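You operate a simulated robot arm through the tools that you are given. There is no shell and no other tool. Be economical: measure what you need, move in short steps, check, and stop when the job is done.

You are at the controls of a simulated robot arm. One attempt, no reset.

Task
Weigh the white tray, then dry it in the oven at 105C.
Fine: zero the empty blue scale first; the tray goes in alone; close the drawer, and switch the oven off when it shows Done.

Only the result counts: the job must be done as asked and must still hold three seconds after the hand-in. Knocking over, shifting, dropping, spilling or breaking anything else fails it.

Robot
A 7-joint arm with a fingered hand on a trunk, on a base that drives. Base frame: it is fixed to the floor where the robot stands at the start and does not move with it; the origin is under the middle of the robot, x ahead of it, y to its left, z up; the surface under the hand at the start is at about z = 0.85. Units: m, degrees, N and s.
Its first joint turns from -69.0 to 172.0 degrees. Places, roughly: blue scale [0.6, -0.1, 0.9]; inside the oven drawer [0.4, 0.2, 0.9]; oven drawer [0.3, 0.2, 0.9]; oven knob [0.5, 0.3, 1.1]; plate of the blue scale [0.6, -0.1, 0.9]. Payload 5 kg.
The TCP is the grasp point between the finger pads, 0.032 m short of the fingertips. In the tool frame z runs along the fingers and y along their closing line. Largest opening 0.16 m; the body of the gripper starts 0.089 m behind the TCP. The gripper is a hand of 3 fingers: y runs from the thumb to the fingers, the wrist lies at [0, 0, -0.252] in the tool frame, and closing takes about 1.5 s.
Orientation is that of the tool frame in the base frame, as [roll, pitch, yaw] about the fixed x, y, z axes, in that order (R = Rz(yaw) Ry(pitch) Rx(roll)). With the fingers straight down and closing along the base's y, the tool's x points along the base's -x, its y along +y and its z along -z.

Tools
- The arm moves only by the tool jog_arm. Its argument "series" is text: rows parted by semicolons, each of 7 numbers parted by spaces: the shift along the base's x, y, z in m, then the turn, a rotation vector about the base's x, y, z in rad, then the gripper command, from -1 (fully open) to 1 (shut), values between in proportion. In form: tx ty tz wx wy wz fingers; .... A call has 1 to 8 rows; each row is the pose to reach, as a shift and turn from the pose commanded when the call began. A row lasts 0.2 s, in which the tool goes at most 0.05 m and 8.6 degrees; a call with a longer step from one row to the next is refused whole, and so is a gripper value outside its range. A pose out of reach is approached as far as the arm can. The call stops where the force on the tool passes 40 N (or 10 N more than at its start, if that is more) or the arm is blocked; 0.2 s more then pass. The fingers move at their own pace (about 0.108 m/s each) and stop on an object; they squeeze with about 25 N. The grip force told is the motor's: it shows also when the fingers shut on nothing. Time passes only in rows, and 0.2 s behind the last, so rows that repeat a pose let the fingers close. It gives the time, the measured TCP pose, the force on the tool (base axes), the opening and the grip force at its end, in the units of the frame above (readings bear some noise), with the torque about the TCP (base axes, N m) and any sound that the robot's microphone picked up.
- Cameras (640 x 400 px; columns grow to the right, rows downward): "scene" is now at [0.1336, 0.0358, 1.3881]; the picture's right is [0.40, -0.92, -0.00], its down [-0.52, -0.22, -0.83] and it looks along [0.76, 0.33, -0.56] (base axes); focal length 214 px, centre (320, 200). "wrist" rides on the gripper at [0.065, -0.004, -0.116] in the tool frame; the picture's right is [0.06, 1.00, 0.00], its down [-0.87, 0.05, -0.49] and it looks along [-0.49, 0.03, 0.87] (tool axes); focal length 261 px, centre (320, 200). There is no depth. A picture from a camera that has moved, and an enlarged one, comes with that camera's place and axes in the base frame and with its lens.
- camera(camera): a new picture of that camera. No time passes.
- move_column(by): slides the trunk up (or, below 0, down) by that many m; the arm and the scene camera ride with it, the base frame stays. It gives what a move gives, with no picture.
- steer(legs): drives the robot by 1 to 6 legs, each [ahead, left, turn to the left] in m, m and degrees, along the robot's own axes; the way and the turn of a leg run together, so that a leg with both is an arc; at most 1.5 m and 180 degrees a leg. The arm and the cameras ride along, it lands a little off, and it stops where it bumps. It gives what a move gives.
- preshape(shape): the hand has 3 fingers and takes this shape, open, in about a second: jaw (thumb against the fingers, like two jaws); tri (thumb and two fingers); tip (a fingertip pinch); poke (one finger out to press); point (the index stretched); flat (the hand flat); cup (the hand cupped); fist (a fist). The gripper value then closes the fingers along that shape, each until it touches; the sizes above hold for jaw. It gives what a move gives, with no picture.
- turn_head(pan, tilt): turns the head with the scene camera to pan (to the left, within 86 degrees either way) and tilt (down, from -29 to 69), counted from straight ahead of the robot. It gives what a move gives.
- enlarge(camera, box): a new picture of the part [left, top, right, bottom] of that camera's present view, enlarged. No time passes.
- sign_off(): hands the job in; it is judged then, once.

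Go step by step. Nothing tells you exact positions but the pictures and the camera data: compare them with the known pose of the tool, close in by small moves and look again before you grip or let go. The budget is 120 turns and 78 pictures, counting those below and the enlarged ones. Unless the task says otherwise, let go and move clear before handing in, and close with one line.

The tools are called after "Request:" as a command line: name --argument value ..., lists and objects as JSON in quotes. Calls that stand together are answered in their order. jog_arm: Moves the arm, as the interface text tells. Its arguments: {"type":"object","properties":{"series":{"type":"string"}},"required":["series"]} The other tools are called the same way: move_column (by) slides the trunk up or down; preshape (shape) gives the hand a shape; steer (legs) drives the base; turn_head (pan, tilt) turns the head that bears the scene camera; camera (camera) takes a picture; enlarge (camera, box) takes an enlarged picture of a part of a camera's view; sign_off () hands the job in.

At the start:

```text
time_s: 0.0
tcp_pos: [0.7458, -0.0921, 1.406]
tcp_rot: [180.0, 0.0, 180.0]
force: [0.4, -0.4, 0.5]
moment: [0.0, 0.01, 0.01]
opening: 0.1598
finger_force: 0.0
shape: jaw
trunk travel left (down, up): [-0.548, 0.392]
robot x, y, heading: [-0.0007, -0.001, -0.1]
head pan, tilt: [23.6, 34.3]
```

scene: 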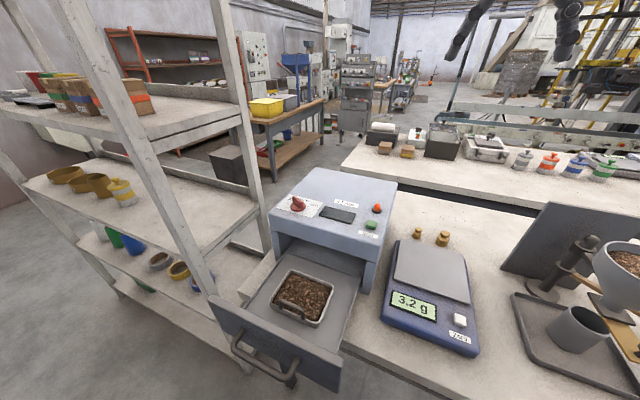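
wrist: 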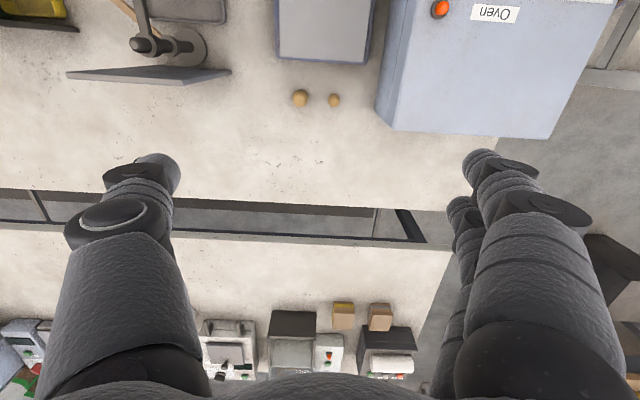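

I see an oven with its drawer open and a tray of brown granules in it, plus a blue scale reading 3.2 g with a zero button. I'll enlarge the key parts first.

Request:
enlarge --camera "scene" --box '[200, 160, 400, 400]'

Request:
enlarge --camera "scene" --box '[370, 200, 640, 400]'

Request:
turn_head --pan -25 --tilt 40

Request:
camera --camera "scene"

```text
1.67 times, centred on (300, 280) of scene
camera zoom: at [0.1336, 0.0358, 1.3881], right [0.4, -0.92, 0.0], down [-0.52, -0.22, -0.83], along [0.76, 0.33, -0.56], focal length 358 px, centre (353, 67)
```

zoom: 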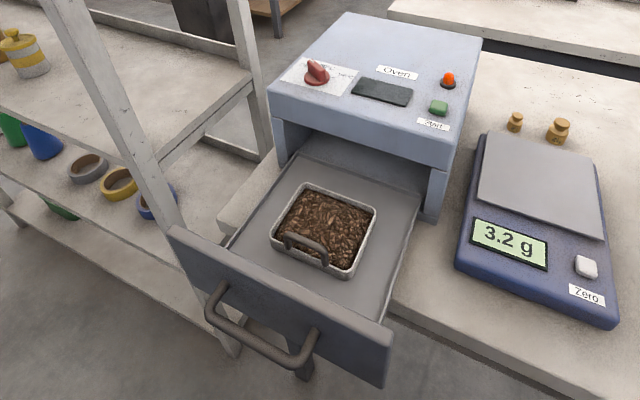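

```text
2.00 times, centred on (505, 300) of scene
camera zoom: at [0.1336, 0.0358, 1.3881], right [0.4, -0.92, 0.0], down [-0.52, -0.22, -0.83], along [0.76, 0.33, -0.56], focal length 429 px, centre (-50, 0)
```

zoom: 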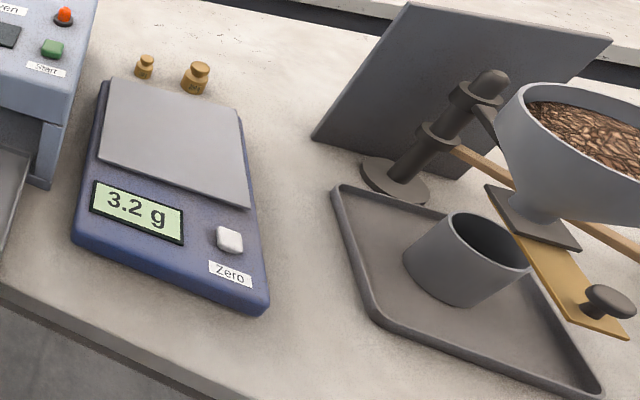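

```text
time_s: 1.2
tcp_pos: [0.7456, -0.0912, 1.406]
tcp_rot: [179.9, -0.1, 180.0]
force: [0.3, -0.3, -0.3]
moment: [0.01, 0.01, 0.03]
opening: 0.1595
finger_force: 0.1
shape: jaw
trunk travel left (down, up): [-0.548, 0.392]
robot x, y, heading: [0.001, -0.0003, 0.1]
head pan, tilt: [-25.0, 40.0]
```

```text
73 pictures are left
camera scene: at [0.1296, -0.0354, 1.3794], right [-0.42, -0.91, 0.0], down [-0.58, 0.27, -0.77], along [0.69, -0.32, -0.64], focal length 214 px, centre (320, 200)
```

scene: 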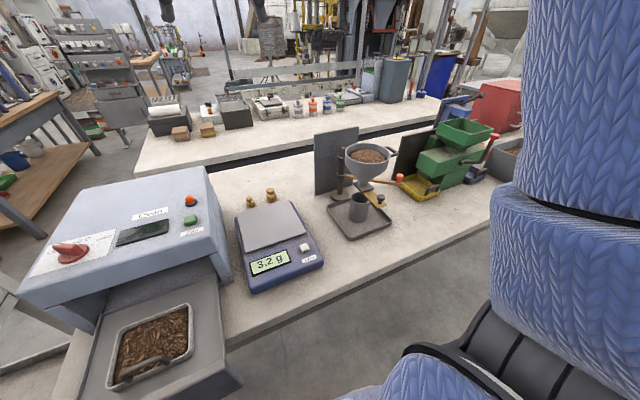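

The white tray sits in the drawer and has a bail-like handle. Next I look at the oven panel and the tray handle in detail.

Request:
turn_head --pan 30 --tilt 45

Request:
camera --camera "scene"

Request:
enlarge --camera "scene" --box '[270, 120, 430, 220]'

Request:
enlarge --camera "scene" --box '[220, 200, 380, 300]'

```text
time_s: 2.4
tcp_pos: [0.7469, -0.0921, 1.4056]
tcp_rot: [179.9, -0.1, -179.9]
force: [0.5, -0.8, -0.1]
moment: [-0.01, 0.0, -0.02]
opening: 0.1599
finger_force: 0.0
shape: jaw
trunk travel left (down, up): [-0.548, 0.392]
robot x, y, heading: [0.001, -0.0013, 0.0]
head pan, tilt: [30.0, 45.0]
```

```text
72 pictures are left
camera scene: at [0.123, 0.041, 1.3721], right [0.5, -0.87, 0.0], down [-0.61, -0.35, -0.71], along [0.61, 0.35, -0.71], focal length 214 px, centre (320, 200)
```

scene: 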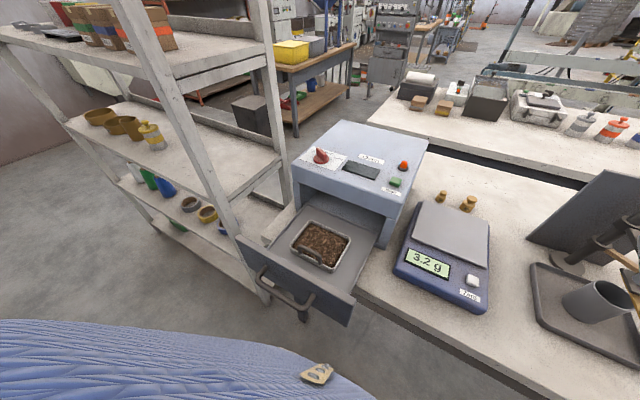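

```text
4.00 times, centred on (350, 170) of scene
camera zoom: at [0.123, 0.041, 1.3721], right [0.5, -0.87, 0.0], down [-0.61, -0.35, -0.71], along [0.61, 0.35, -0.71], focal length 858 px, centre (200, 320)
```

zoom: 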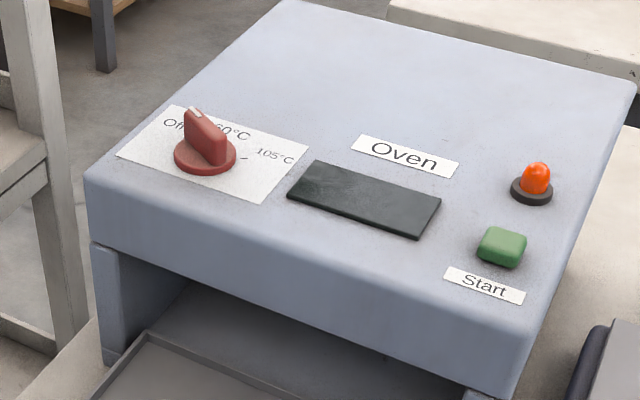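

```text
4.00 times, centred on (300, 250) of scene
camera zoom: at [0.123, 0.041, 1.3721], right [0.5, -0.87, 0.0], down [-0.61, -0.35, -0.71], along [0.61, 0.35, -0.71], focal length 858 px, centre (400, 0)
```

zoom: 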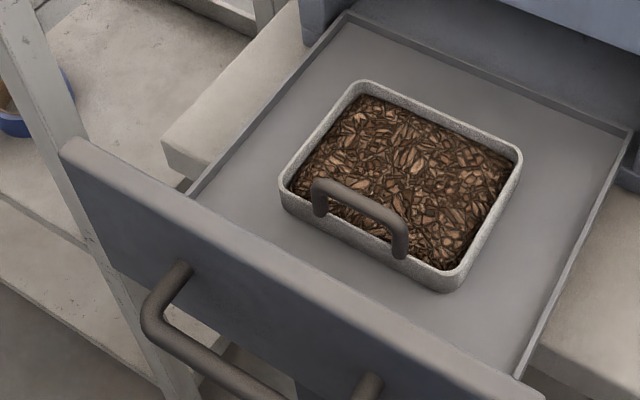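

The tray spans about x 0.338–0.430 and y 0.13–0.247, square to the base, and its handle is on the front wall. That is too close for the reach here, so I back up 0.2 m, then shape the hand to press the zero button.

Request:
steer --legs '[[-0.2, 0, 0]]'

Request:
preshape --shape "poke"

Request:
jog_arm --series "-0.02 -0.02 -0.04 0 0 0 -1; -0.02 -0.02 -0.08 0 0 0 -1; -0.02 -0.02 -0.12 0 0 0 -1;-0.03 -0.03 -0.16 0 0 0 -1;-0.03 -0.03 -0.2 0 0 0 -1"

Request:
camera --camera "wrist"

Request:
camera --camera "scene"

```text
time_s: 4.0
tcp_pos: [0.5439, -0.0915, 1.406]
tcp_rot: [-180.0, 0.2, 180.0]
force: [-1.2, -0.2, 0.2]
moment: [-0.02, -0.07, 0.01]
opening: 0.16
finger_force: 0.0
shape: jaw
trunk travel left (down, up): [-0.548, 0.392]
robot x, y, heading: [-0.199, 0.0012, 0.1]
head pan, tilt: [30.0, 45.0]
```

```text
time_s: 4.9
tcp_pos: [0.5438, -0.0913, 1.4063]
tcp_rot: [-180.0, -0.1, -179.9]
force: [-0.4, -0.2, 0.3]
moment: [0.0, 0.02, 0.02]
opening: 0.0
finger_force: 0.0
shape: poke
trunk travel left (down, up): [-0.548, 0.392]
robot x, y, heading: [-0.2017, -0.0017, -0.3]
head pan, tilt: [30.0, 45.0]
```

```text
time_s: 6.1
tcp_pos: [0.5165, -0.1236, 1.2034]
tcp_rot: [179.9, 0.0, 179.9]
force: [-0.1, 0.6, -0.1]
moment: [0.04, 0.0, -0.01]
opening: 0.0001
finger_force: 0.1
shape: poke
trunk travel left (down, up): [-0.548, 0.392]
robot x, y, heading: [-0.1989, 0.0025, -0.0]
head pan, tilt: [30.0, 45.0]
```

```text
69 pictures are left
camera wrist: at [0.4502, -0.1273, 1.3202], right [-0.06, 1.0, 0.0], down [0.87, 0.05, 0.49], along [0.49, 0.03, -0.87], focal length 261 px, centre (320, 200)
```

wrist: 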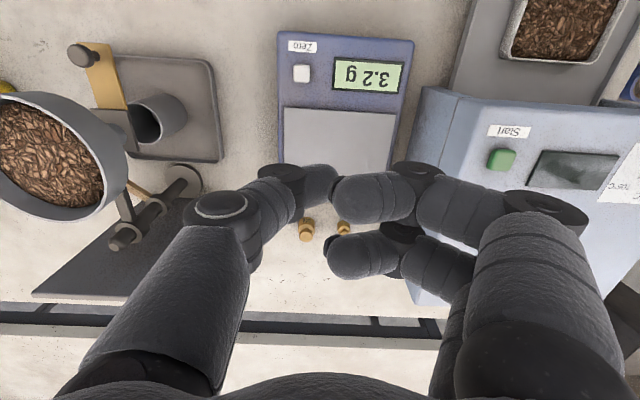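

```text
68 pictures are left
camera scene: at [-0.0755, 0.0404, 1.372], right [0.5, -0.87, 0.0], down [-0.61, -0.35, -0.71], along [0.61, 0.35, -0.71], focal length 214 px, centre (320, 200)
```

scene: 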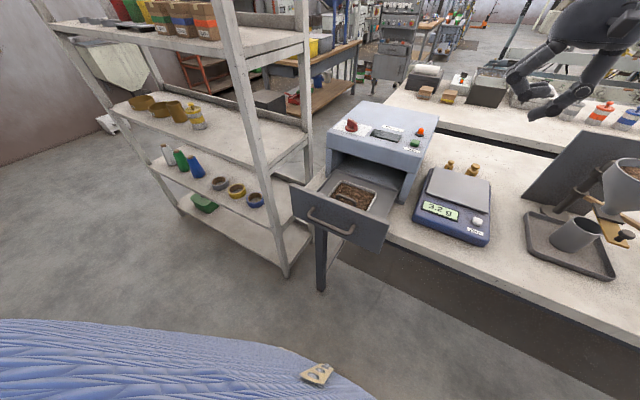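

The hand's shape isn't clear yet, so I take a close look at it with the head camera.

Request:
turn_head --pan -5 --tilt 25

Request:
enlarge --camera "scene" --box '[220, 100, 460, 300]'

```text
time_s: 7.1
tcp_pos: [0.5138, -0.1226, 1.2059]
tcp_rot: [-179.9, -0.1, 180.0]
force: [0.0, 0.1, 0.7]
moment: [-0.01, -0.04, 0.0]
opening: 0.0
finger_force: 0.0
shape: poke
trunk travel left (down, up): [-0.548, 0.392]
robot x, y, heading: [-0.2005, 0.0007, -0.0]
head pan, tilt: [-5.0, 25.0]
```

```text
2.00 times, centred on (340, 200) of scene
camera zoom: at [-0.0561, -0.0076, 1.4026], right [-0.09, -1.0, 0.0], down [-0.42, 0.04, -0.91], along [0.9, -0.08, -0.42], focal length 429 px, centre (280, 200)
```

zoom: 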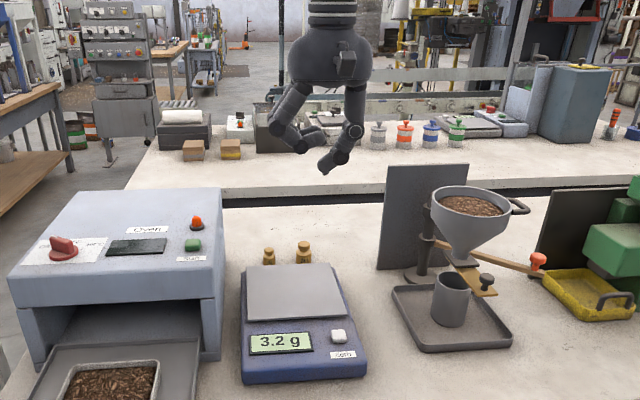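

The lowest fingertip (the thumb) sits straight below the TCP by about 0.03 m. The zero button is near (0.478, -0.152, 0.90), so I move above it.

Request:
jog_arm --series "-0.01 -0.01 -0.045 0 0 0 -1; -0.02 -0.02 -0.09 0 0 0 -1; -0.03 -0.029 -0.13 0 0 0 -1;-0.037 -0.029 -0.17 0 0 0 -1;-0.037 -0.029 -0.21 0 0 0 -1;-0.037 -0.029 -0.24 0 0 0 -1;-0.037 -0.029 -0.24 0 0 0 -1"

Request:
camera --camera "wrist"

Request:
enlarge --camera "scene" --box '[260, 200, 420, 300]'

```text
time_s: 8.7
tcp_pos: [0.4793, -0.1496, 0.965]
tcp_rot: [179.9, 0.1, -180.0]
force: [0.5, 0.0, 0.8]
moment: [0.01, 0.01, 0.01]
opening: 0.0
finger_force: 0.0
shape: poke
trunk travel left (down, up): [-0.548, 0.392]
robot x, y, heading: [-0.2015, 0.0037, -0.0]
head pan, tilt: [-5.0, 25.0]
```

```text
66 pictures are left
camera wrist: at [0.4117, -0.1528, 1.0809], right [-0.06, 1.0, 0.0], down [0.87, 0.05, 0.49], along [0.49, 0.03, -0.87], focal length 261 px, centre (320, 200)
```

wrist: 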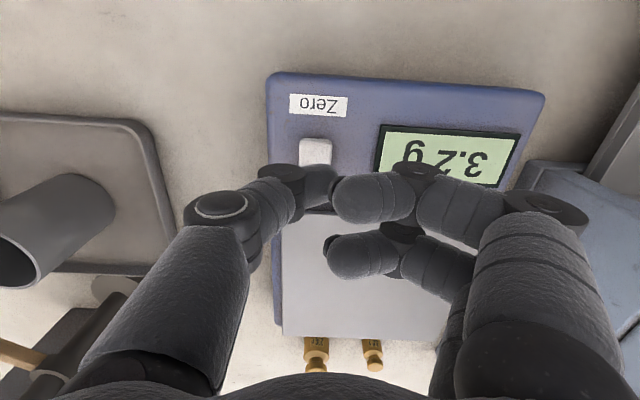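

```text
4.00 times, centred on (340, 250) of scene
camera zoom: at [-0.0562, -0.0075, 1.4027], right [-0.09, -1.0, 0.0], down [-0.42, 0.04, -0.91], along [0.9, -0.08, -0.42], focal length 858 px, centre (240, 0)
```

zoom: 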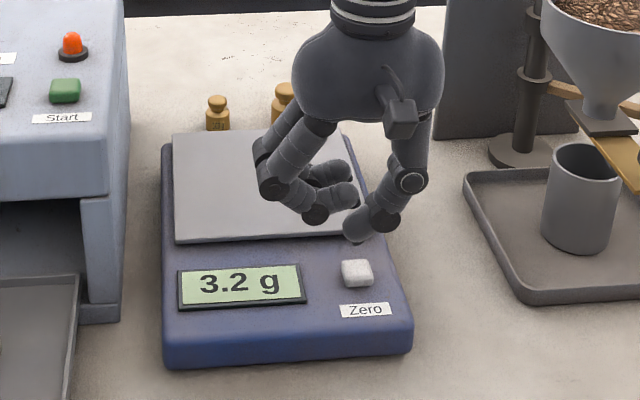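

The tip is almost straight above the button, about 0.035 m up. I press down gently in small rows until force or a sound shows.

Request:
jog_arm --series "-0.003 -0.002 -0.015 0 0 0 -1; -0.003 -0.002 -0.025 0 0 0 -1; -0.003 -0.002 -0.031 0 0 0 -1; -0.003 -0.002 -0.036 0 0 0 -1; -0.003 -0.002 -0.04 0 0 0 -1; -0.003 -0.002 -0.02 0 0 0 -1; -0.003 -0.002 0.02 0 0 0 -1"

Request:
enlarge --camera "scene" --box '[260, 200, 420, 300]'

```text
time_s: 10.3
tcp_pos: [0.4734, -0.1495, 0.9878]
tcp_rot: [-180.0, 0.0, -180.0]
force: [-0.5, 0.5, 0.3]
moment: [0.0, -0.03, 0.0]
opening: 0.0
finger_force: 0.1
shape: poke
trunk travel left (down, up): [-0.548, 0.392]
robot x, y, heading: [-0.1956, -0.0027, 0.1]
head pan, tilt: [-5.0, 25.0]
heard: click
```

```text
4.00 times, centred on (340, 250) of scene
camera zoom: at [-0.057, -0.0069, 1.4026], right [-0.09, -1.0, 0.0], down [-0.42, 0.04, -0.91], along [0.9, -0.08, -0.42], focal length 858 px, centre (240, 0)
```

zoom: 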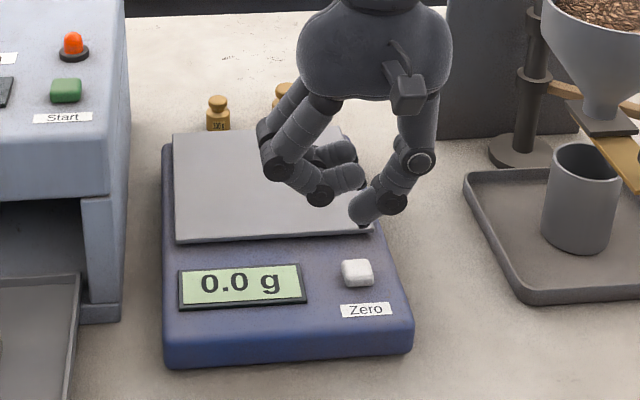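

The scale now reads 0.0 g. I raise the hand, open it into the jaw shape and carry it over the tray.

Request:
jog_arm --series "0 0 0.05 0 0 0 -1; -0.01 0.02 0.1 0 0 0 -1; -0.03 0.04 0.14 0 0 0 -1; -0.05 0.07 0.17 0 0 0 -1; -0.07 0.11 0.19 0 0 0 -1; -0.09 0.15 0.2 0 0 0 -1; -0.09 0.195 0.21 0 0 0 -1; -0.09 0.24 0.21 0 0 0 -1"

Request:
preshape --shape "jaw"

Request:
jog_arm --series "0 0.04 0 0 0 0 -1; 0 0.08 0 0 0 0 -1; 0 0.1 0 0 0 0 -1;0 0.1 0 0 0 0 -1"

Request:
turn_head --pan 22 --tilt 35

Request:
camera --camera "wrist"

Request:
camera --camera "scene"

```text
refused: row 2 steps farther than a row can; nothing moved
```

```text
time_s: 11.2
tcp_pos: [0.474, -0.1516, 0.9857]
tcp_rot: [-180.0, 0.0, -179.9]
force: [-0.9, -0.4, -0.1]
moment: [0.0, -0.03, 0.01]
opening: 0.1601
finger_force: 0.0
shape: jaw
trunk travel left (down, up): [-0.548, 0.392]
robot x, y, heading: [-0.201, -0.0015, -0.0]
head pan, tilt: [-5.0, 25.0]
```

```text
time_s: 12.2
tcp_pos: [0.4732, -0.0525, 0.9859]
tcp_rot: [180.0, 0.1, 180.0]
force: [-0.1, -4.7, 2.1]
moment: [0.03, 0.0, -0.04]
opening: 0.1599
finger_force: 0.1
shape: jaw
trunk travel left (down, up): [-0.548, 0.392]
robot x, y, heading: [-0.1981, 0.0021, 0.2]
head pan, tilt: [-5.0, 25.0]
```

```text
time_s: 13.1
tcp_pos: [0.4722, -0.0524, 0.9867]
tcp_rot: [-180.0, 0.1, 180.0]
force: [1.0, -2.0, 1.3]
moment: [0.0, -0.01, -0.12]
opening: 0.1597
finger_force: 0.0
shape: jaw
trunk travel left (down, up): [-0.548, 0.392]
robot x, y, heading: [-0.1984, -0.0012, -0.1]
head pan, tilt: [22.0, 35.0]
```

```text
63 pictures are left
camera wrist: at [0.4069, -0.0556, 1.1017], right [-0.06, 1.0, 0.0], down [0.87, 0.05, 0.49], along [0.49, 0.03, -0.87], focal length 261 px, centre (320, 200)
```

wrist: 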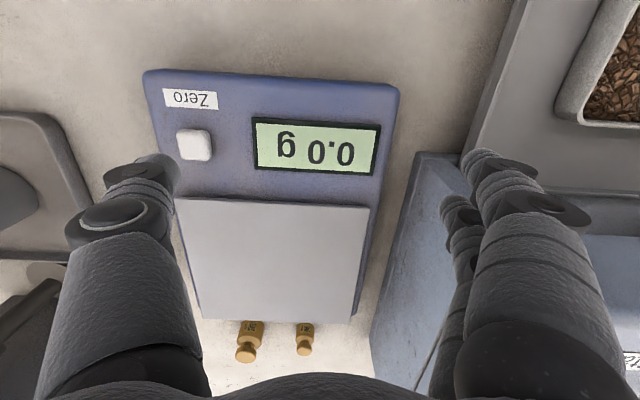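

```text
62 pictures are left
camera scene: at [-0.0659, 0.0331, 1.3869], right [0.37, -0.93, 0.0], down [-0.53, -0.21, -0.82], along [0.76, 0.31, -0.57], focal length 214 px, centre (320, 200)
```

scene: 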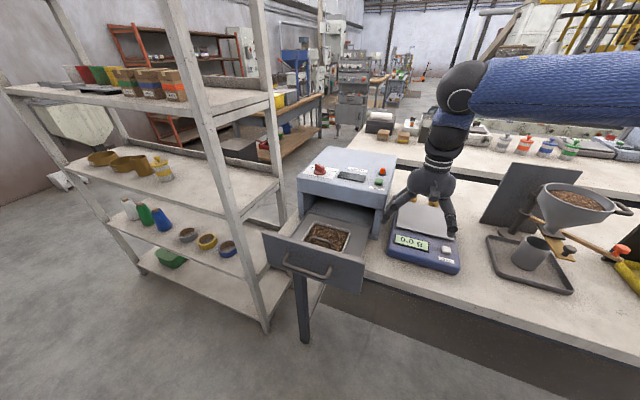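

The first move was refused, so the open hand slid sideways low and is lightly touching the oven side. I back off, go straight up, and then over.

Request:
jog_arm --series "0 -0.025 0 0 0 0 -1; 0 -0.025 0.045 0 0 0 -1; 0 -0.025 0.09 0 0 0 -1; 0 -0.025 0.135 0 0 0 -1; 0 -0.025 0.18 0 0 0 -1; -0.02 0.0 0.21 0 0 0 -1; -0.045 0.035 0.22 0 0 0 -1; -0.07 0.075 0.22 0 0 0 -1"

Request:
jog_arm --series "-0.01 0.045 0 0 0 0 -1; -0.018 0.09 0 0 0 0 -1; -0.018 0.135 0 0 0 0 -1; -0.018 0.166 0 0 0 0 -1; -0.018 0.166 0 0 0 0 -1"

Request:
camera --camera "wrist"

Request:
camera --camera "scene"

```text
time_s: 14.9
tcp_pos: [0.404, 0.0225, 1.2073]
tcp_rot: [180.0, 0.0, -179.9]
force: [-0.5, 0.9, -0.2]
moment: [-0.04, -0.01, 0.05]
opening: 0.1598
finger_force: 0.0
shape: jaw
trunk travel left (down, up): [-0.548, 0.392]
robot x, y, heading: [-0.2049, 0.0014, 0.1]
head pan, tilt: [22.0, 35.0]
```

```text
time_s: 16.1
tcp_pos: [0.3904, 0.1871, 1.2047]
tcp_rot: [-180.0, -0.1, -180.0]
force: [-1.2, -0.2, 0.2]
moment: [0.0, 0.01, -0.02]
opening: 0.1599
finger_force: 0.0
shape: jaw
trunk travel left (down, up): [-0.548, 0.392]
robot x, y, heading: [-0.2001, 0.0008, -0.0]
head pan, tilt: [22.0, 35.0]
```

```text
61 pictures are left
camera wrist: at [0.3232, 0.1824, 1.3213], right [-0.06, 1.0, 0.0], down [0.87, 0.05, 0.49], along [0.49, 0.03, -0.87], focal length 261 px, centre (320, 200)
```

wrist: 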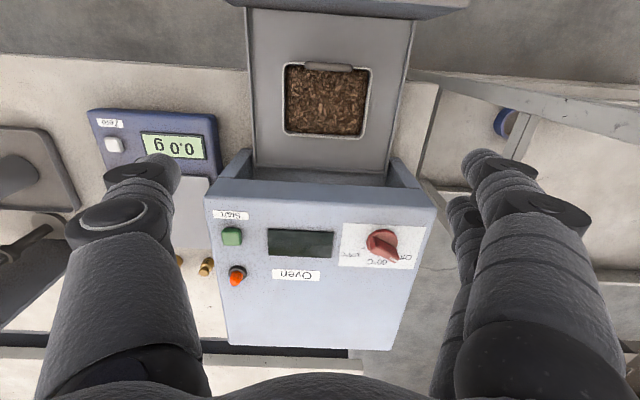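

```text
60 pictures are left
camera scene: at [-0.0659, 0.0331, 1.3869], right [0.37, -0.93, 0.0], down [-0.53, -0.21, -0.82], along [0.76, 0.31, -0.57], focal length 214 px, centre (320, 200)
```

scene: 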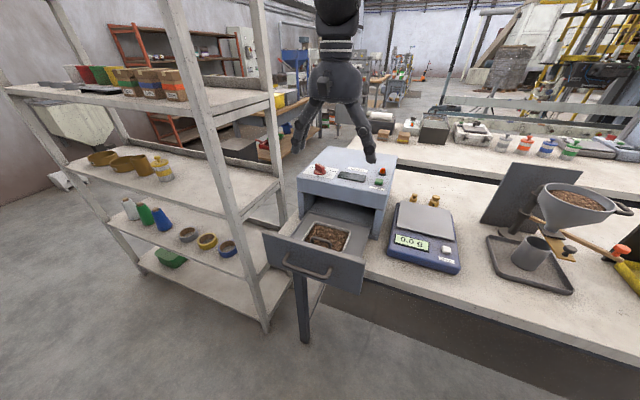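

The tray centre works out at about (0.388, 0.195) with the rim near z 0.90, and the oven front face is near x 0.445. I tilt the palm slightly toward the robot for clearance and descend part way.

Request:
jog_arm --series "-0.004 0.008 -0.04 0 -0.1 0 -1; -0.008 0.008 -0.08 0 -0.2 0 -1; -0.008 0.008 -0.12 0 -0.2 0 -1; -0.008 0.008 -0.16 0 -0.2 0 -1; -0.008 0.008 -0.2 0 -0.2 0 -1; -0.008 0.008 -0.22 0 -0.2 0 -1; -0.008 0.008 -0.22 0 -0.2 0 -1"

Request:
camera --camera "wrist"

Request:
enlarge --camera "scene" --box '[250, 140, 410, 300]'

```text
time_s: 17.7
tcp_pos: [0.3787, 0.1952, 0.9864]
tcp_rot: [-179.9, 11.4, 179.9]
force: [0.3, 0.4, 0.6]
moment: [-0.02, -0.01, -0.02]
opening: 0.1598
finger_force: 0.0
shape: jaw
trunk travel left (down, up): [-0.548, 0.392]
robot x, y, heading: [-0.1995, 0.0014, 0.0]
head pan, tilt: [22.0, 35.0]
```

```text
59 pictures are left
camera wrist: at [0.2909, 0.1927, 1.0861], right [-0.06, 1.0, -0.01], down [0.75, 0.05, 0.65], along [0.65, 0.03, -0.76], focal length 261 px, centre (320, 200)
```

wrist: 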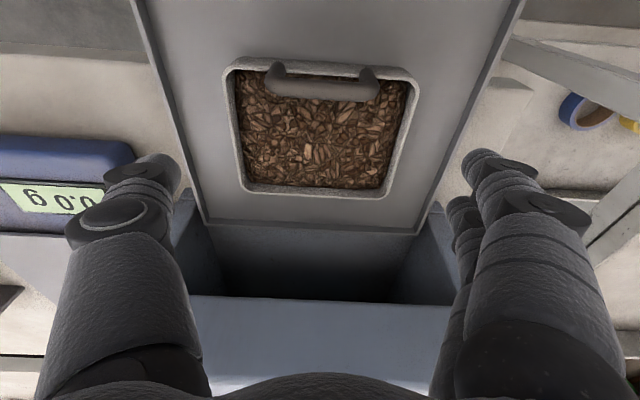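

```text
2.50 times, centred on (330, 220) of scene
camera zoom: at [-0.066, 0.0336, 1.3869], right [0.37, -0.93, 0.0], down [-0.53, -0.21, -0.82], along [0.76, 0.31, -0.57], focal length 536 px, centre (295, 150)
```

zoom: 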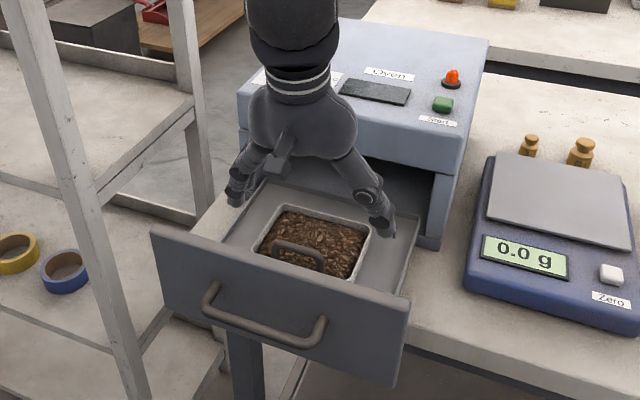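

The hand is centred over the tray to within a few mm, with fingers inside the drawer walls. I lower to TCP z about 0.92 and check the force.

Request:
jog_arm --series "0.003 0 -0.03 0 0 0 -1; 0.003 0 -0.055 0 0 0 -1; 0.003 0 -0.066 0 0 0 -1; 0.003 0 -0.066 0 0 0 -1"

Request:
camera --camera "wrist"

Request:
enlarge --camera "scene" --box '[270, 170, 390, 280]'

```text
time_s: 18.7
tcp_pos: [0.3831, 0.1966, 0.9212]
tcp_rot: [-180.0, 11.5, 180.0]
force: [0.2, 0.6, 0.4]
moment: [0.0, -0.03, -0.02]
opening: 0.1598
finger_force: 0.0
shape: jaw
trunk travel left (down, up): [-0.548, 0.392]
robot x, y, heading: [-0.1985, -0.0006, -0.1]
head pan, tilt: [22.0, 35.0]
```

```text
57 pictures are left
camera wrist: at [0.2947, 0.1935, 1.0203], right [-0.06, 1.0, -0.01], down [0.75, 0.05, 0.65], along [0.65, 0.03, -0.76], focal length 261 px, centre (320, 200)
```

wrist: 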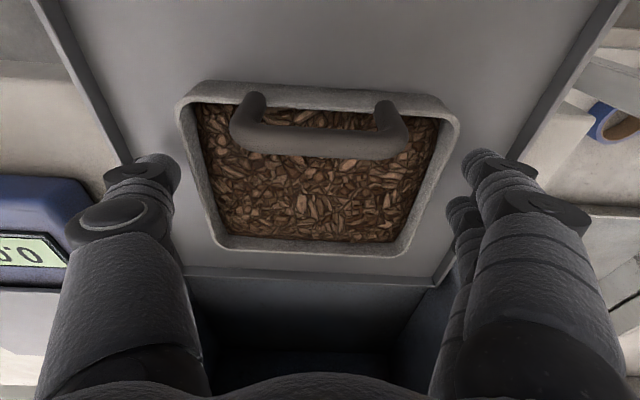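

```text
3.64 times, centred on (330, 225) of scene
camera zoom: at [-0.0662, 0.0335, 1.3869], right [0.37, -0.93, 0.0], down [-0.53, -0.21, -0.82], along [0.76, 0.31, -0.57], focal length 780 px, centre (284, 109)
```

zoom: 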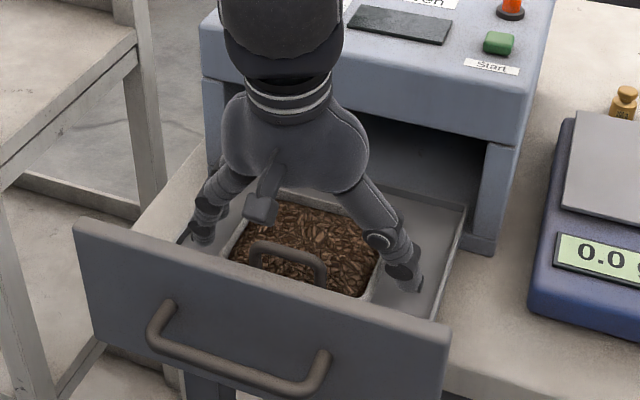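

Still free and well centred. I lower a further 10 mm in small steps and watch the force.

Request:
jog_arm --series "0 0 -0.005 0 0 0 -1; 0 0 -0.010 0 0 0 -1; 0 0 -0.010 0 0 0 -1"

```text
time_s: 19.5
tcp_pos: [0.382, 0.1963, 0.9125]
tcp_rot: [179.9, 11.6, -180.0]
force: [2.4, -11.0, 28.9]
moment: [2.35, 0.32, -0.08]
opening: 0.1599
finger_force: 0.1
shape: jaw
trunk travel left (down, up): [-0.548, 0.392]
robot x, y, heading: [-0.1989, -0.0029, -0.3]
head pan, tilt: [22.0, 35.0]
```

The +y fingers touch down there. I rise 6 mm and begin closing.

Request:
jog_arm --series "0 0 0.006 0 0 0 -1; 0 0 0.006 0 0 0 -0.4; 0 0 0.006 0 0 0 -0.1;0 0 0.006 0 0 0 0.1; 0 0 0.006 0 0 0 0.3; 0 0 0.006 0 0 0 0.3"

Request:
camera --camera "wrist"

```text
time_s: 20.9
tcp_pos: [0.3822, 0.1972, 0.916]
tcp_rot: [179.8, 11.6, 179.9]
force: [-0.2, 5.7, 14.2]
moment: [1.2, 0.25, 0.02]
opening: 0.1367
finger_force: 24.6
shape: jaw
trunk travel left (down, up): [-0.548, 0.392]
robot x, y, heading: [-0.2001, 0.0001, 0.0]
head pan, tilt: [22.0, 35.0]
```

```text
55 pictures are left
camera wrist: at [0.2937, 0.1936, 1.0164], right [-0.06, 1.0, -0.01], down [0.75, 0.05, 0.66], along [0.65, 0.03, -0.76], focal length 261 px, centre (320, 200)
```

wrist: 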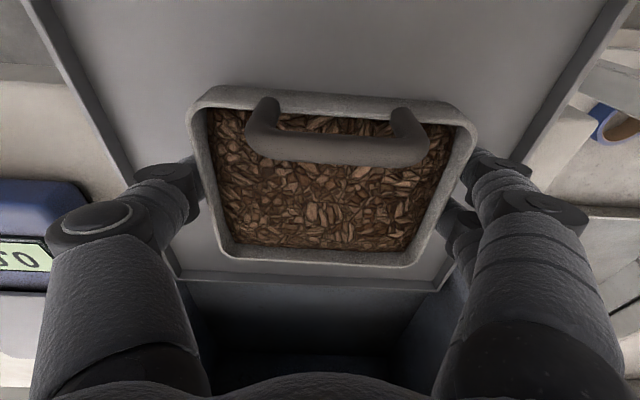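

The fingers have gripped the tray (24.6 N). I lift it a little and check that it stays level.

Request:
jog_arm --series "0 0 0.003 0 0 0 0.6; 0 0 0.006 0 0 0 1; 0 0 0.012 0 0 0 1; 0 0 0.02 0 0 0 1; 0 0 0.03 0 0 0 1; 0 0 0.03 0 0 0 1"

Request:
camera --camera "wrist"

Request:
enlarge --camera "scene" --box '[270, 170, 390, 280]'

```text
time_s: 22.3
tcp_pos: [0.3813, 0.1969, 0.946]
tcp_rot: [180.0, 11.5, -179.9]
force: [-0.1, 0.3, -2.8]
moment: [-0.02, 0.0, 0.0]
opening: 0.1364
finger_force: 25.6
shape: jaw
trunk travel left (down, up): [-0.548, 0.392]
robot x, y, heading: [-0.1954, -0.0, -0.0]
head pan, tilt: [22.0, 35.0]
```

```text
54 pictures are left
camera wrist: at [0.2931, 0.1936, 1.0466], right [-0.06, 1.0, -0.01], down [0.75, 0.05, 0.65], along [0.65, 0.03, -0.76], focal length 261 px, centre (320, 200)
```

wrist: 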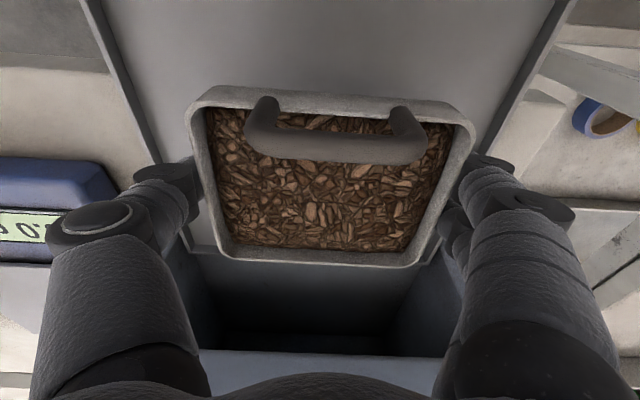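

```text
3.64 times, centred on (330, 225) of scene
camera zoom: at [-0.0656, 0.0335, 1.3868], right [0.37, -0.93, 0.0], down [-0.53, -0.21, -0.82], along [0.76, 0.31, -0.57], focal length 780 px, centre (284, 109)
```

zoom: 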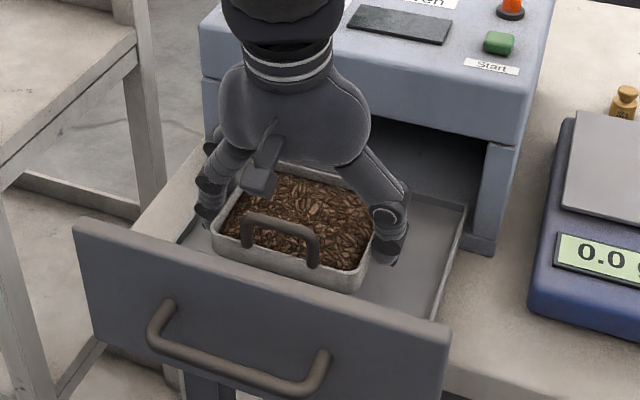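

The tray is held level and weighs about 0.29 kg. I raise it straight up above the oven top, then carry it over to the scale plate centre at about (0.588, -0.095).

Request:
jog_arm --series "-0.01 0 0.03 0 0 0 1; -0.015 0 0.065 0 0 0 1; -0.015 0 0.1 0 0 0 1; -0.015 0 0.135 0 0 0 1; -0.015 0 0.17 0 0 0 1; -0.015 0 0.2 0 0 0 1; -0.015 0 0.22 0 0 0 1; -0.015 0 0.22 0 0 0 1"

Request:
jog_arm --series "0.01 -0.025 0 0 0 0 1; 0.035 -0.055 0 0 0 0 1; 0.06 -0.087 0 0 0 0 1; 0.085 -0.12 0 0 0 0 1; 0.11 -0.153 0 0 0 0 1; 0.135 -0.186 0 0 0 0 1; 0.16 -0.219 0 0 0 0 1; 0.18 -0.25 0 0 0 0 1"

Request:
jog_arm --series "0.02 -0.02 0 0 0 0 1; 0.042 -0.042 0 0 0 0 1; 0.042 -0.042 -0.03 0 0 0 1; 0.042 -0.042 -0.065 0 0 0 1; 0.042 -0.042 -0.1 0 0 0 1; 0.042 -0.042 -0.13 0 0 0 1; 0.042 -0.042 -0.13 0 0 0 1"

Request:
turn_head --pan -5 --tilt 30

Request:
camera --camera "wrist"

Request:
enlarge --camera "scene" --box '[240, 120, 440, 280]'

```text
time_s: 24.1
tcp_pos: [0.3693, 0.1974, 1.1654]
tcp_rot: [180.0, 11.4, 179.9]
force: [0.6, 0.7, -1.7]
moment: [0.02, 0.0, 0.01]
opening: 0.1365
finger_force: 25.2
shape: jaw
trunk travel left (down, up): [-0.548, 0.392]
robot x, y, heading: [-0.1966, -0.0021, -0.0]
head pan, tilt: [22.0, 35.0]
```

```text
time_s: 25.9
tcp_pos: [0.5468, -0.0534, 1.1649]
tcp_rot: [179.9, 11.4, -179.9]
force: [-0.3, 0.1, -2.8]
moment: [0.01, 0.03, -0.01]
opening: 0.1365
finger_force: 25.4
shape: jaw
trunk travel left (down, up): [-0.548, 0.392]
robot x, y, heading: [-0.1993, -0.0003, 0.0]
head pan, tilt: [22.0, 35.0]
```

```text
time_s: 27.5
tcp_pos: [0.5883, -0.0946, 1.0344]
tcp_rot: [-179.9, 11.5, 180.0]
force: [-0.4, 0.2, -1.9]
moment: [0.02, -0.01, 0.0]
opening: 0.1363
finger_force: 24.5
shape: jaw
trunk travel left (down, up): [-0.548, 0.392]
robot x, y, heading: [-0.2015, -0.0011, -0.2]
head pan, tilt: [22.0, 35.0]
```

```text
time_s: 28.4
tcp_pos: [0.5884, -0.0952, 1.0332]
tcp_rot: [180.0, 11.5, -180.0]
force: [-0.3, 0.2, -2.9]
moment: [-0.02, 0.01, 0.0]
opening: 0.1364
finger_force: 24.8
shape: jaw
trunk travel left (down, up): [-0.548, 0.392]
robot x, y, heading: [-0.1977, -0.0028, -0.0]
head pan, tilt: [-5.0, 30.0]
```

```text
52 pictures are left
camera wrist: at [0.5, -0.0986, 1.1341], right [-0.06, 1.0, -0.01], down [0.75, 0.05, 0.65], along [0.65, 0.03, -0.76], focal length 261 px, centre (320, 200)
```

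wrist: 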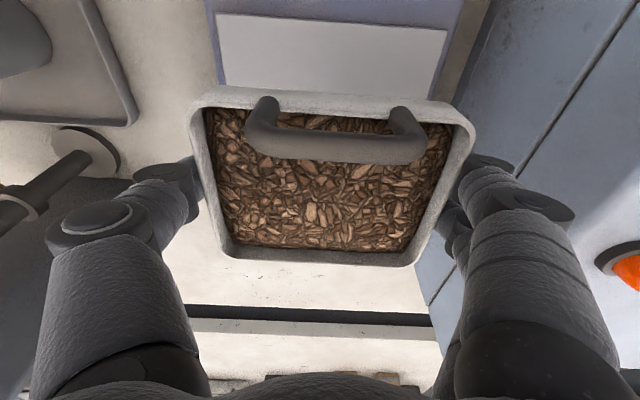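

```text
2.50 times, centred on (340, 200) of scene
camera zoom: at [-0.0573, -0.0075, 1.3946], right [-0.09, -1.0, 0.0], down [-0.5, 0.04, -0.87], along [0.86, -0.07, -0.5], focal length 536 px, centre (270, 200)
```

zoom: 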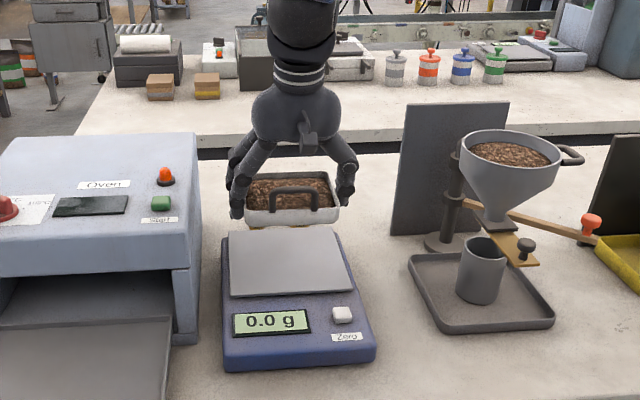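

The tray is over the plate, whose centre I measure at (0.595, -0.09). I lower toward it in shrinking steps.

Request:
jog_arm --series "0.004 0.004 -0.03 0 0 0 1; 0.004 0.004 -0.055 0 0 0 1; 0.004 0.004 -0.068 0 0 0 1; 0.004 0.004 -0.072 0 0 0 1; 0.004 0.004 -0.072 0 0 0 1"

Request:
enlarge --camera "scene" --box '[260, 150, 400, 260]'

```text
time_s: 29.6
tcp_pos: [0.5956, -0.0902, 0.963]
tcp_rot: [180.0, 11.5, -179.9]
force: [-0.8, 1.0, -2.8]
moment: [-0.02, 0.01, 0.02]
opening: 0.1362
finger_force: 25.1
shape: jaw
trunk travel left (down, up): [-0.548, 0.392]
robot x, y, heading: [-0.2007, 0.0002, -0.1]
head pan, tilt: [-5.0, 30.0]
```

```text
3.64 times, centred on (330, 205) of scene
camera zoom: at [-0.0572, -0.0076, 1.3946], right [-0.09, -1.0, 0.0], down [-0.5, 0.04, -0.87], along [0.86, -0.08, -0.5], focal length 780 px, centre (284, 182)
```

zoom: 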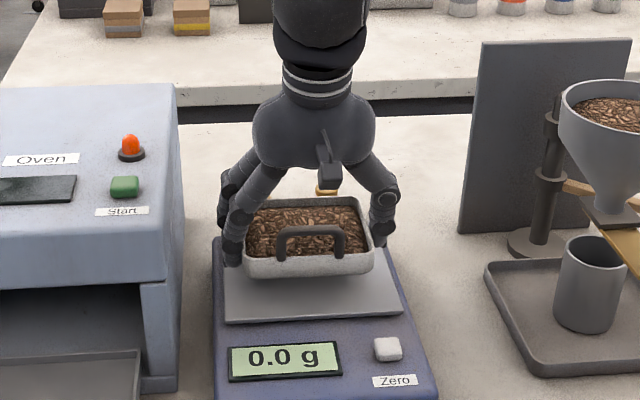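

The tray bottom is still about 2–3 cm above the plate. I continue down in small steps.

Request:
jog_arm --series "0 0 -0.01 0 0 0 1; 0 0 -0.015 0 0 0 1; 0 0 -0.018 0 0 0 1; 0 0 -0.018 0 0 0 1"

Request:
enlarge --camera "scene" --box '[260, 150, 400, 260]'

```text
time_s: 30.6
tcp_pos: [0.5935, -0.0896, 0.9458]
tcp_rot: [180.0, 11.5, 179.9]
force: [-1.2, -0.2, -1.9]
moment: [0.03, 0.0, 0.0]
opening: 0.1365
finger_force: 25.2
shape: jaw
trunk travel left (down, up): [-0.548, 0.392]
robot x, y, heading: [-0.2001, 0.0007, -0.3]
head pan, tilt: [-5.0, 30.0]
```

```text
3.64 times, centred on (330, 205) of scene
camera zoom: at [-0.0575, -0.0075, 1.3947], right [-0.09, -1.0, 0.0], down [-0.5, 0.04, -0.87], along [0.86, -0.08, -0.5], focal length 780 px, centre (284, 182)
```

zoom: 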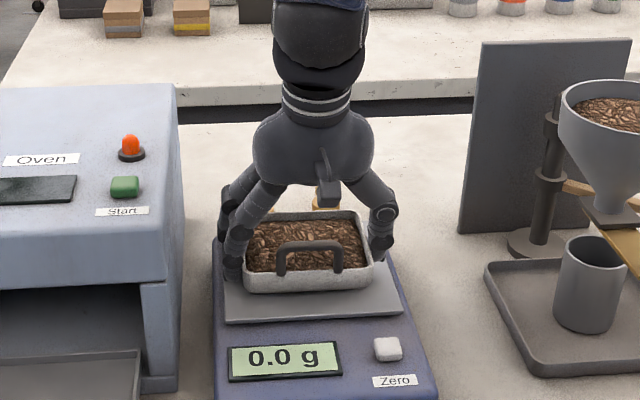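

Request:
jog_arm --series "0 0 -0.004 0 0 0 1; 0 0 -0.007 0 0 0 1; 0 0 -0.007 0 0 0 1"

Request:
enlarge --camera "scene" --box '[260, 150, 400, 260]'

```text
time_s: 31.4
tcp_pos: [0.5926, -0.0901, 0.9406]
tcp_rot: [179.9, 11.6, 179.9]
force: [3.3, -3.1, 14.2]
moment: [1.23, 0.13, -0.17]
opening: 0.1364
finger_force: 24.6
shape: jaw
trunk travel left (down, up): [-0.548, 0.392]
robot x, y, heading: [-0.2004, 0.0013, -0.1]
head pan, tilt: [-5.0, 30.0]
```

```text
3.64 times, centred on (330, 205) of scene
camera zoom: at [-0.0583, -0.0079, 1.395], right [-0.09, -1.0, 0.0], down [-0.5, 0.04, -0.87], along [0.86, -0.08, -0.5], focal length 780 px, centre (284, 182)
```

zoom: 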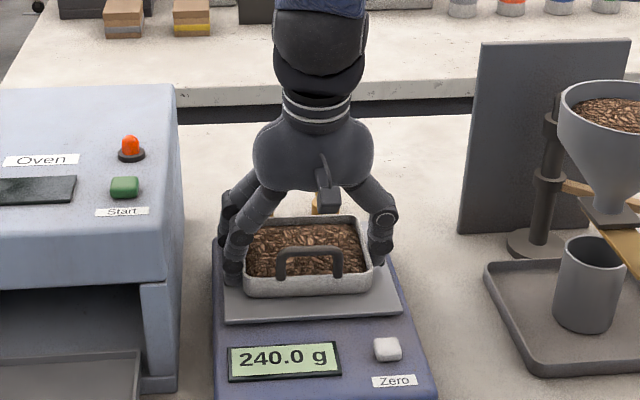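

The fingertips and tray are on the plate. I open the fingers, then lift straight out and read the weight.

Request:
jog_arm --series "0 0 0.003 0 0 0 0; 0 0 0.003 0 0 0 -0.5; 0 0 0.004 0 0 0 -1; 0 0 0.004 0 0 0 -1; 0 0 0.02 0 0 0 -1; 0 0 0.05 0 0 0 -1; 0 0 0.09 0 0 0 -1; 0 0 0.12 0 0 0 -1"

Request:
enlarge --camera "scene" --box '[260, 150, 400, 260]'

Request:
camera --camera "wrist"

```text
time_s: 33.2
tcp_pos: [0.5926, -0.0907, 1.0584]
tcp_rot: [-180.0, 11.5, 179.9]
force: [-0.1, -0.5, -0.5]
moment: [0.02, -0.04, 0.0]
opening: 0.1601
finger_force: 0.1
shape: jaw
trunk travel left (down, up): [-0.548, 0.392]
robot x, y, heading: [-0.1997, -0.0034, -0.0]
head pan, tilt: [-5.0, 30.0]
```

```text
3.64 times, centred on (330, 205) of scene
camera zoom: at [-0.058, -0.0074, 1.3946], right [-0.09, -1.0, 0.0], down [-0.5, 0.04, -0.87], along [0.86, -0.08, -0.5], focal length 780 px, centre (284, 182)
```

zoom: 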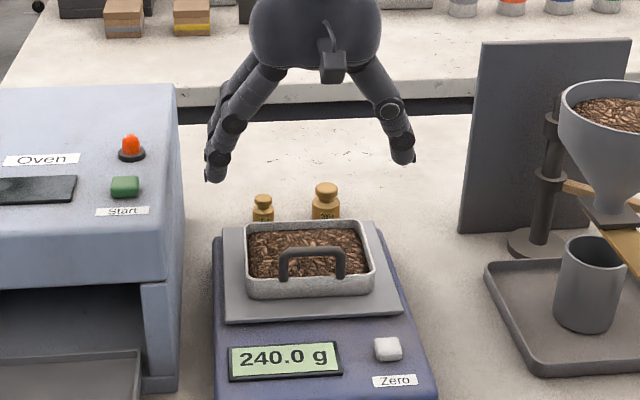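

```text
46 pictures are left
camera wrist: at [0.5053, -0.0937, 1.1587], right [-0.06, 1.0, -0.01], down [0.75, 0.05, 0.65], along [0.65, 0.03, -0.76], focal length 261 px, centre (320, 200)
```

wrist: 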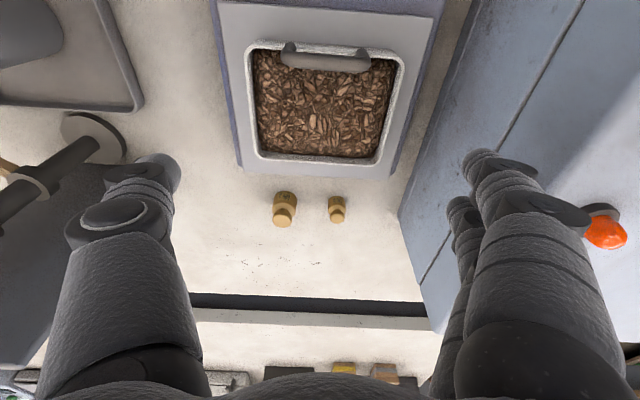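

The weight is a stable 240.0 g with the tray resting alone. Now I regrip it the same way.

Request:
jog_arm --series "0 0 -0.04 0 0 0 -1; 0 0 -0.08 0 0 0 -1; 0 0 -0.1 0 0 0 -1; 0 0 -0.113 0 0 0 -1; 0 0 -0.113 0 0 0 -0.4; 0 0 -0.113 0 0 0 0;0 0 -0.113 0 0 0 0.5;0 0 -0.113 0 0 0 1"

Request:
jog_arm --series "0 0 0.003 0 0 0 1; 0 0 0.01 0 0 0 1; 0 0 0.025 0 0 0 1; 0 0 0.025 0 0 0 1"

Request:
camera --camera "wrist"

Request:
enlarge --camera "scene" --box '[260, 150, 400, 260]'

```text
time_s: 35.0
tcp_pos: [0.5938, -0.0907, 0.9449]
tcp_rot: [180.0, 11.4, -179.9]
force: [0.4, -0.3, -0.1]
moment: [-0.04, 0.01, -0.02]
opening: 0.1258
finger_force: 24.8
shape: jaw
trunk travel left (down, up): [-0.548, 0.392]
robot x, y, heading: [-0.2033, 0.0001, 0.1]
head pan, tilt: [-5.0, 30.0]
```

```text
time_s: 36.0
tcp_pos: [0.5935, -0.0899, 0.9713]
tcp_rot: [180.0, 11.4, 180.0]
force: [-0.4, -0.1, -2.8]
moment: [-0.03, 0.0, 0.01]
opening: 0.126
finger_force: 25.2
shape: jaw
trunk travel left (down, up): [-0.548, 0.392]
robot x, y, heading: [-0.2012, -0.0008, -0.1]
head pan, tilt: [-5.0, 30.0]
```

```text
45 pictures are left
camera wrist: at [0.5058, -0.0937, 1.0702], right [-0.06, 1.0, -0.01], down [0.75, 0.05, 0.65], along [0.65, 0.03, -0.76], focal length 261 px, centre (320, 200)
```

wrist: 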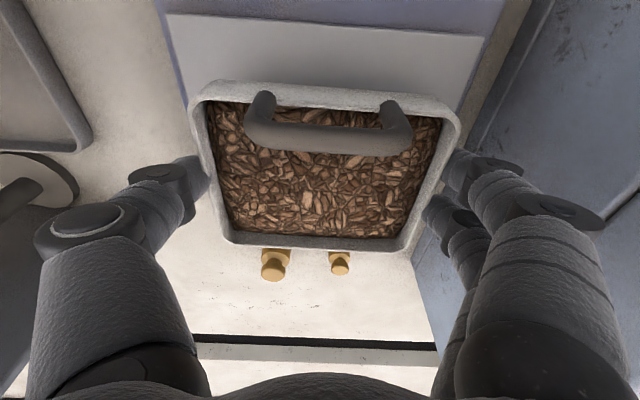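

```text
3.64 times, centred on (330, 205) of scene
camera zoom: at [-0.0569, -0.0077, 1.3946], right [-0.09, -1.0, 0.0], down [-0.5, 0.04, -0.87], along [0.86, -0.08, -0.5], focal length 780 px, centre (284, 182)
```

zoom: 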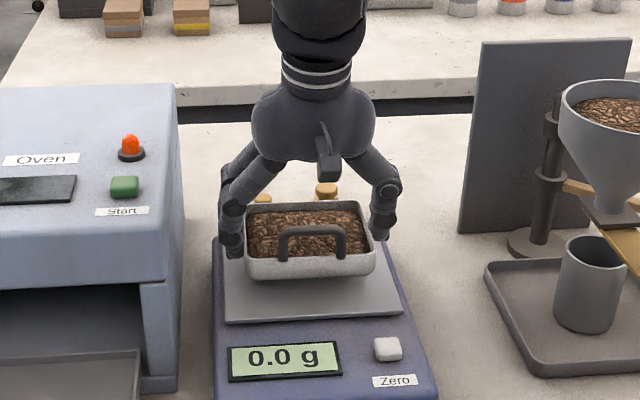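

Held securely; the scale returns to 0.0 g. I carry the tray back over the drawer by the reverse path.

Request:
jog_arm --series "0 0 0.035 0 0 0 1; 0 0 0.07 0 0 0 1; 0 0 0.105 0 0 0 1; 0 0 0.14 0 0 0 1; 0 0 0.175 0 0 0 1; 0 0 0.195 0 0 0 1; -0.025 0.025 0.195 0 0 0 1; -0.045 0.045 0.195 0 0 0 1"

Request:
jog_arm --series "-0.022 0.03 0 0 0 0 1; -0.045 0.063 0 0 0 0 1; -0.07 0.096 0 0 0 0 1; -0.095 0.13 0 0 0 0 1; -0.12 0.164 0 0 0 0 1; -0.145 0.198 0 0 0 0 1; -0.17 0.227 0 0 0 0 1; -0.182 0.241 0 0 0 0 1"

Request:
jog_arm --series "0 0 -0.035 0 0 0 1; 0 0 -0.07 0 0 0 1; 0 0 -0.105 0 0 0 1; 0 0 -0.14 0 0 0 1; 0 0 -0.175 0 0 0 1;0 0 -0.195 0 0 0 1; 0 0 -0.195 0 0 0 1"

Request:
turn_head --pan 22 --tilt 35

Request:
camera --camera "wrist"

Request:
enlarge --camera "scene" --box '[270, 170, 390, 280]'

```text
time_s: 37.8
tcp_pos: [0.5488, -0.0454, 1.1671]
tcp_rot: [180.0, 11.4, -179.9]
force: [-0.7, -0.9, -2.0]
moment: [0.01, 0.02, 0.0]
opening: 0.1258
finger_force: 25.4
shape: jaw
trunk travel left (down, up): [-0.548, 0.392]
robot x, y, heading: [-0.2005, 0.0017, -0.3]
head pan, tilt: [-5.0, 30.0]
```

```text
time_s: 39.6
tcp_pos: [0.365, 0.1953, 1.1664]
tcp_rot: [-180.0, 11.5, -179.9]
force: [0.6, 0.1, -2.3]
moment: [-0.07, 0.02, 0.02]
opening: 0.1259
finger_force: 24.8
shape: jaw
trunk travel left (down, up): [-0.548, 0.392]
robot x, y, heading: [-0.2028, 0.0027, 0.2]
head pan, tilt: [-5.0, 30.0]
```

```text
time_s: 41.2
tcp_pos: [0.3664, 0.1948, 0.9715]
tcp_rot: [180.0, 11.5, 179.9]
force: [0.7, 0.5, -2.2]
moment: [0.0, 0.01, 0.01]
opening: 0.1259
finger_force: 25.4
shape: jaw
trunk travel left (down, up): [-0.548, 0.392]
robot x, y, heading: [-0.2011, -0.0003, -0.2]
head pan, tilt: [-5.0, 30.0]
```

```text
time_s: 42.1
tcp_pos: [0.366, 0.1937, 0.9718]
tcp_rot: [-179.9, 11.5, -180.0]
force: [0.2, 0.0, -2.3]
moment: [-0.03, 0.02, 0.02]
opening: 0.126
finger_force: 25.1
shape: jaw
trunk travel left (down, up): [-0.548, 0.392]
robot x, y, heading: [-0.2012, 0.0, 0.2]
head pan, tilt: [22.0, 35.0]
```

```text
43 pictures are left
camera wrist: at [0.2779, 0.1908, 1.0716], right [-0.06, 1.0, -0.01], down [0.75, 0.05, 0.65], along [0.65, 0.03, -0.76], focal length 261 px, centre (320, 200)
```

wrist: 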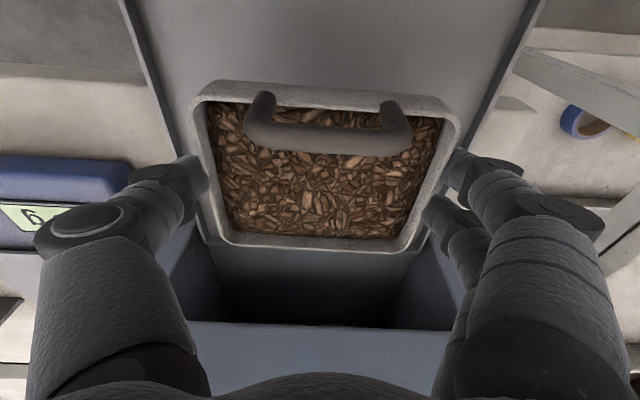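

```text
3.64 times, centred on (330, 225) of scene
camera zoom: at [-0.0658, 0.0335, 1.3869], right [0.37, -0.93, 0.0], down [-0.53, -0.21, -0.82], along [0.76, 0.31, -0.57], focal length 780 px, centre (284, 109)
```

zoom: 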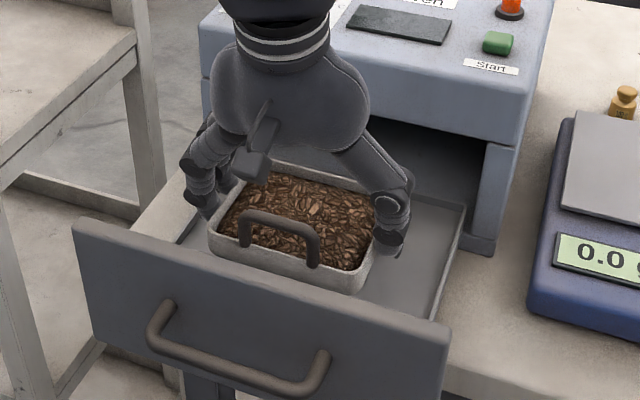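

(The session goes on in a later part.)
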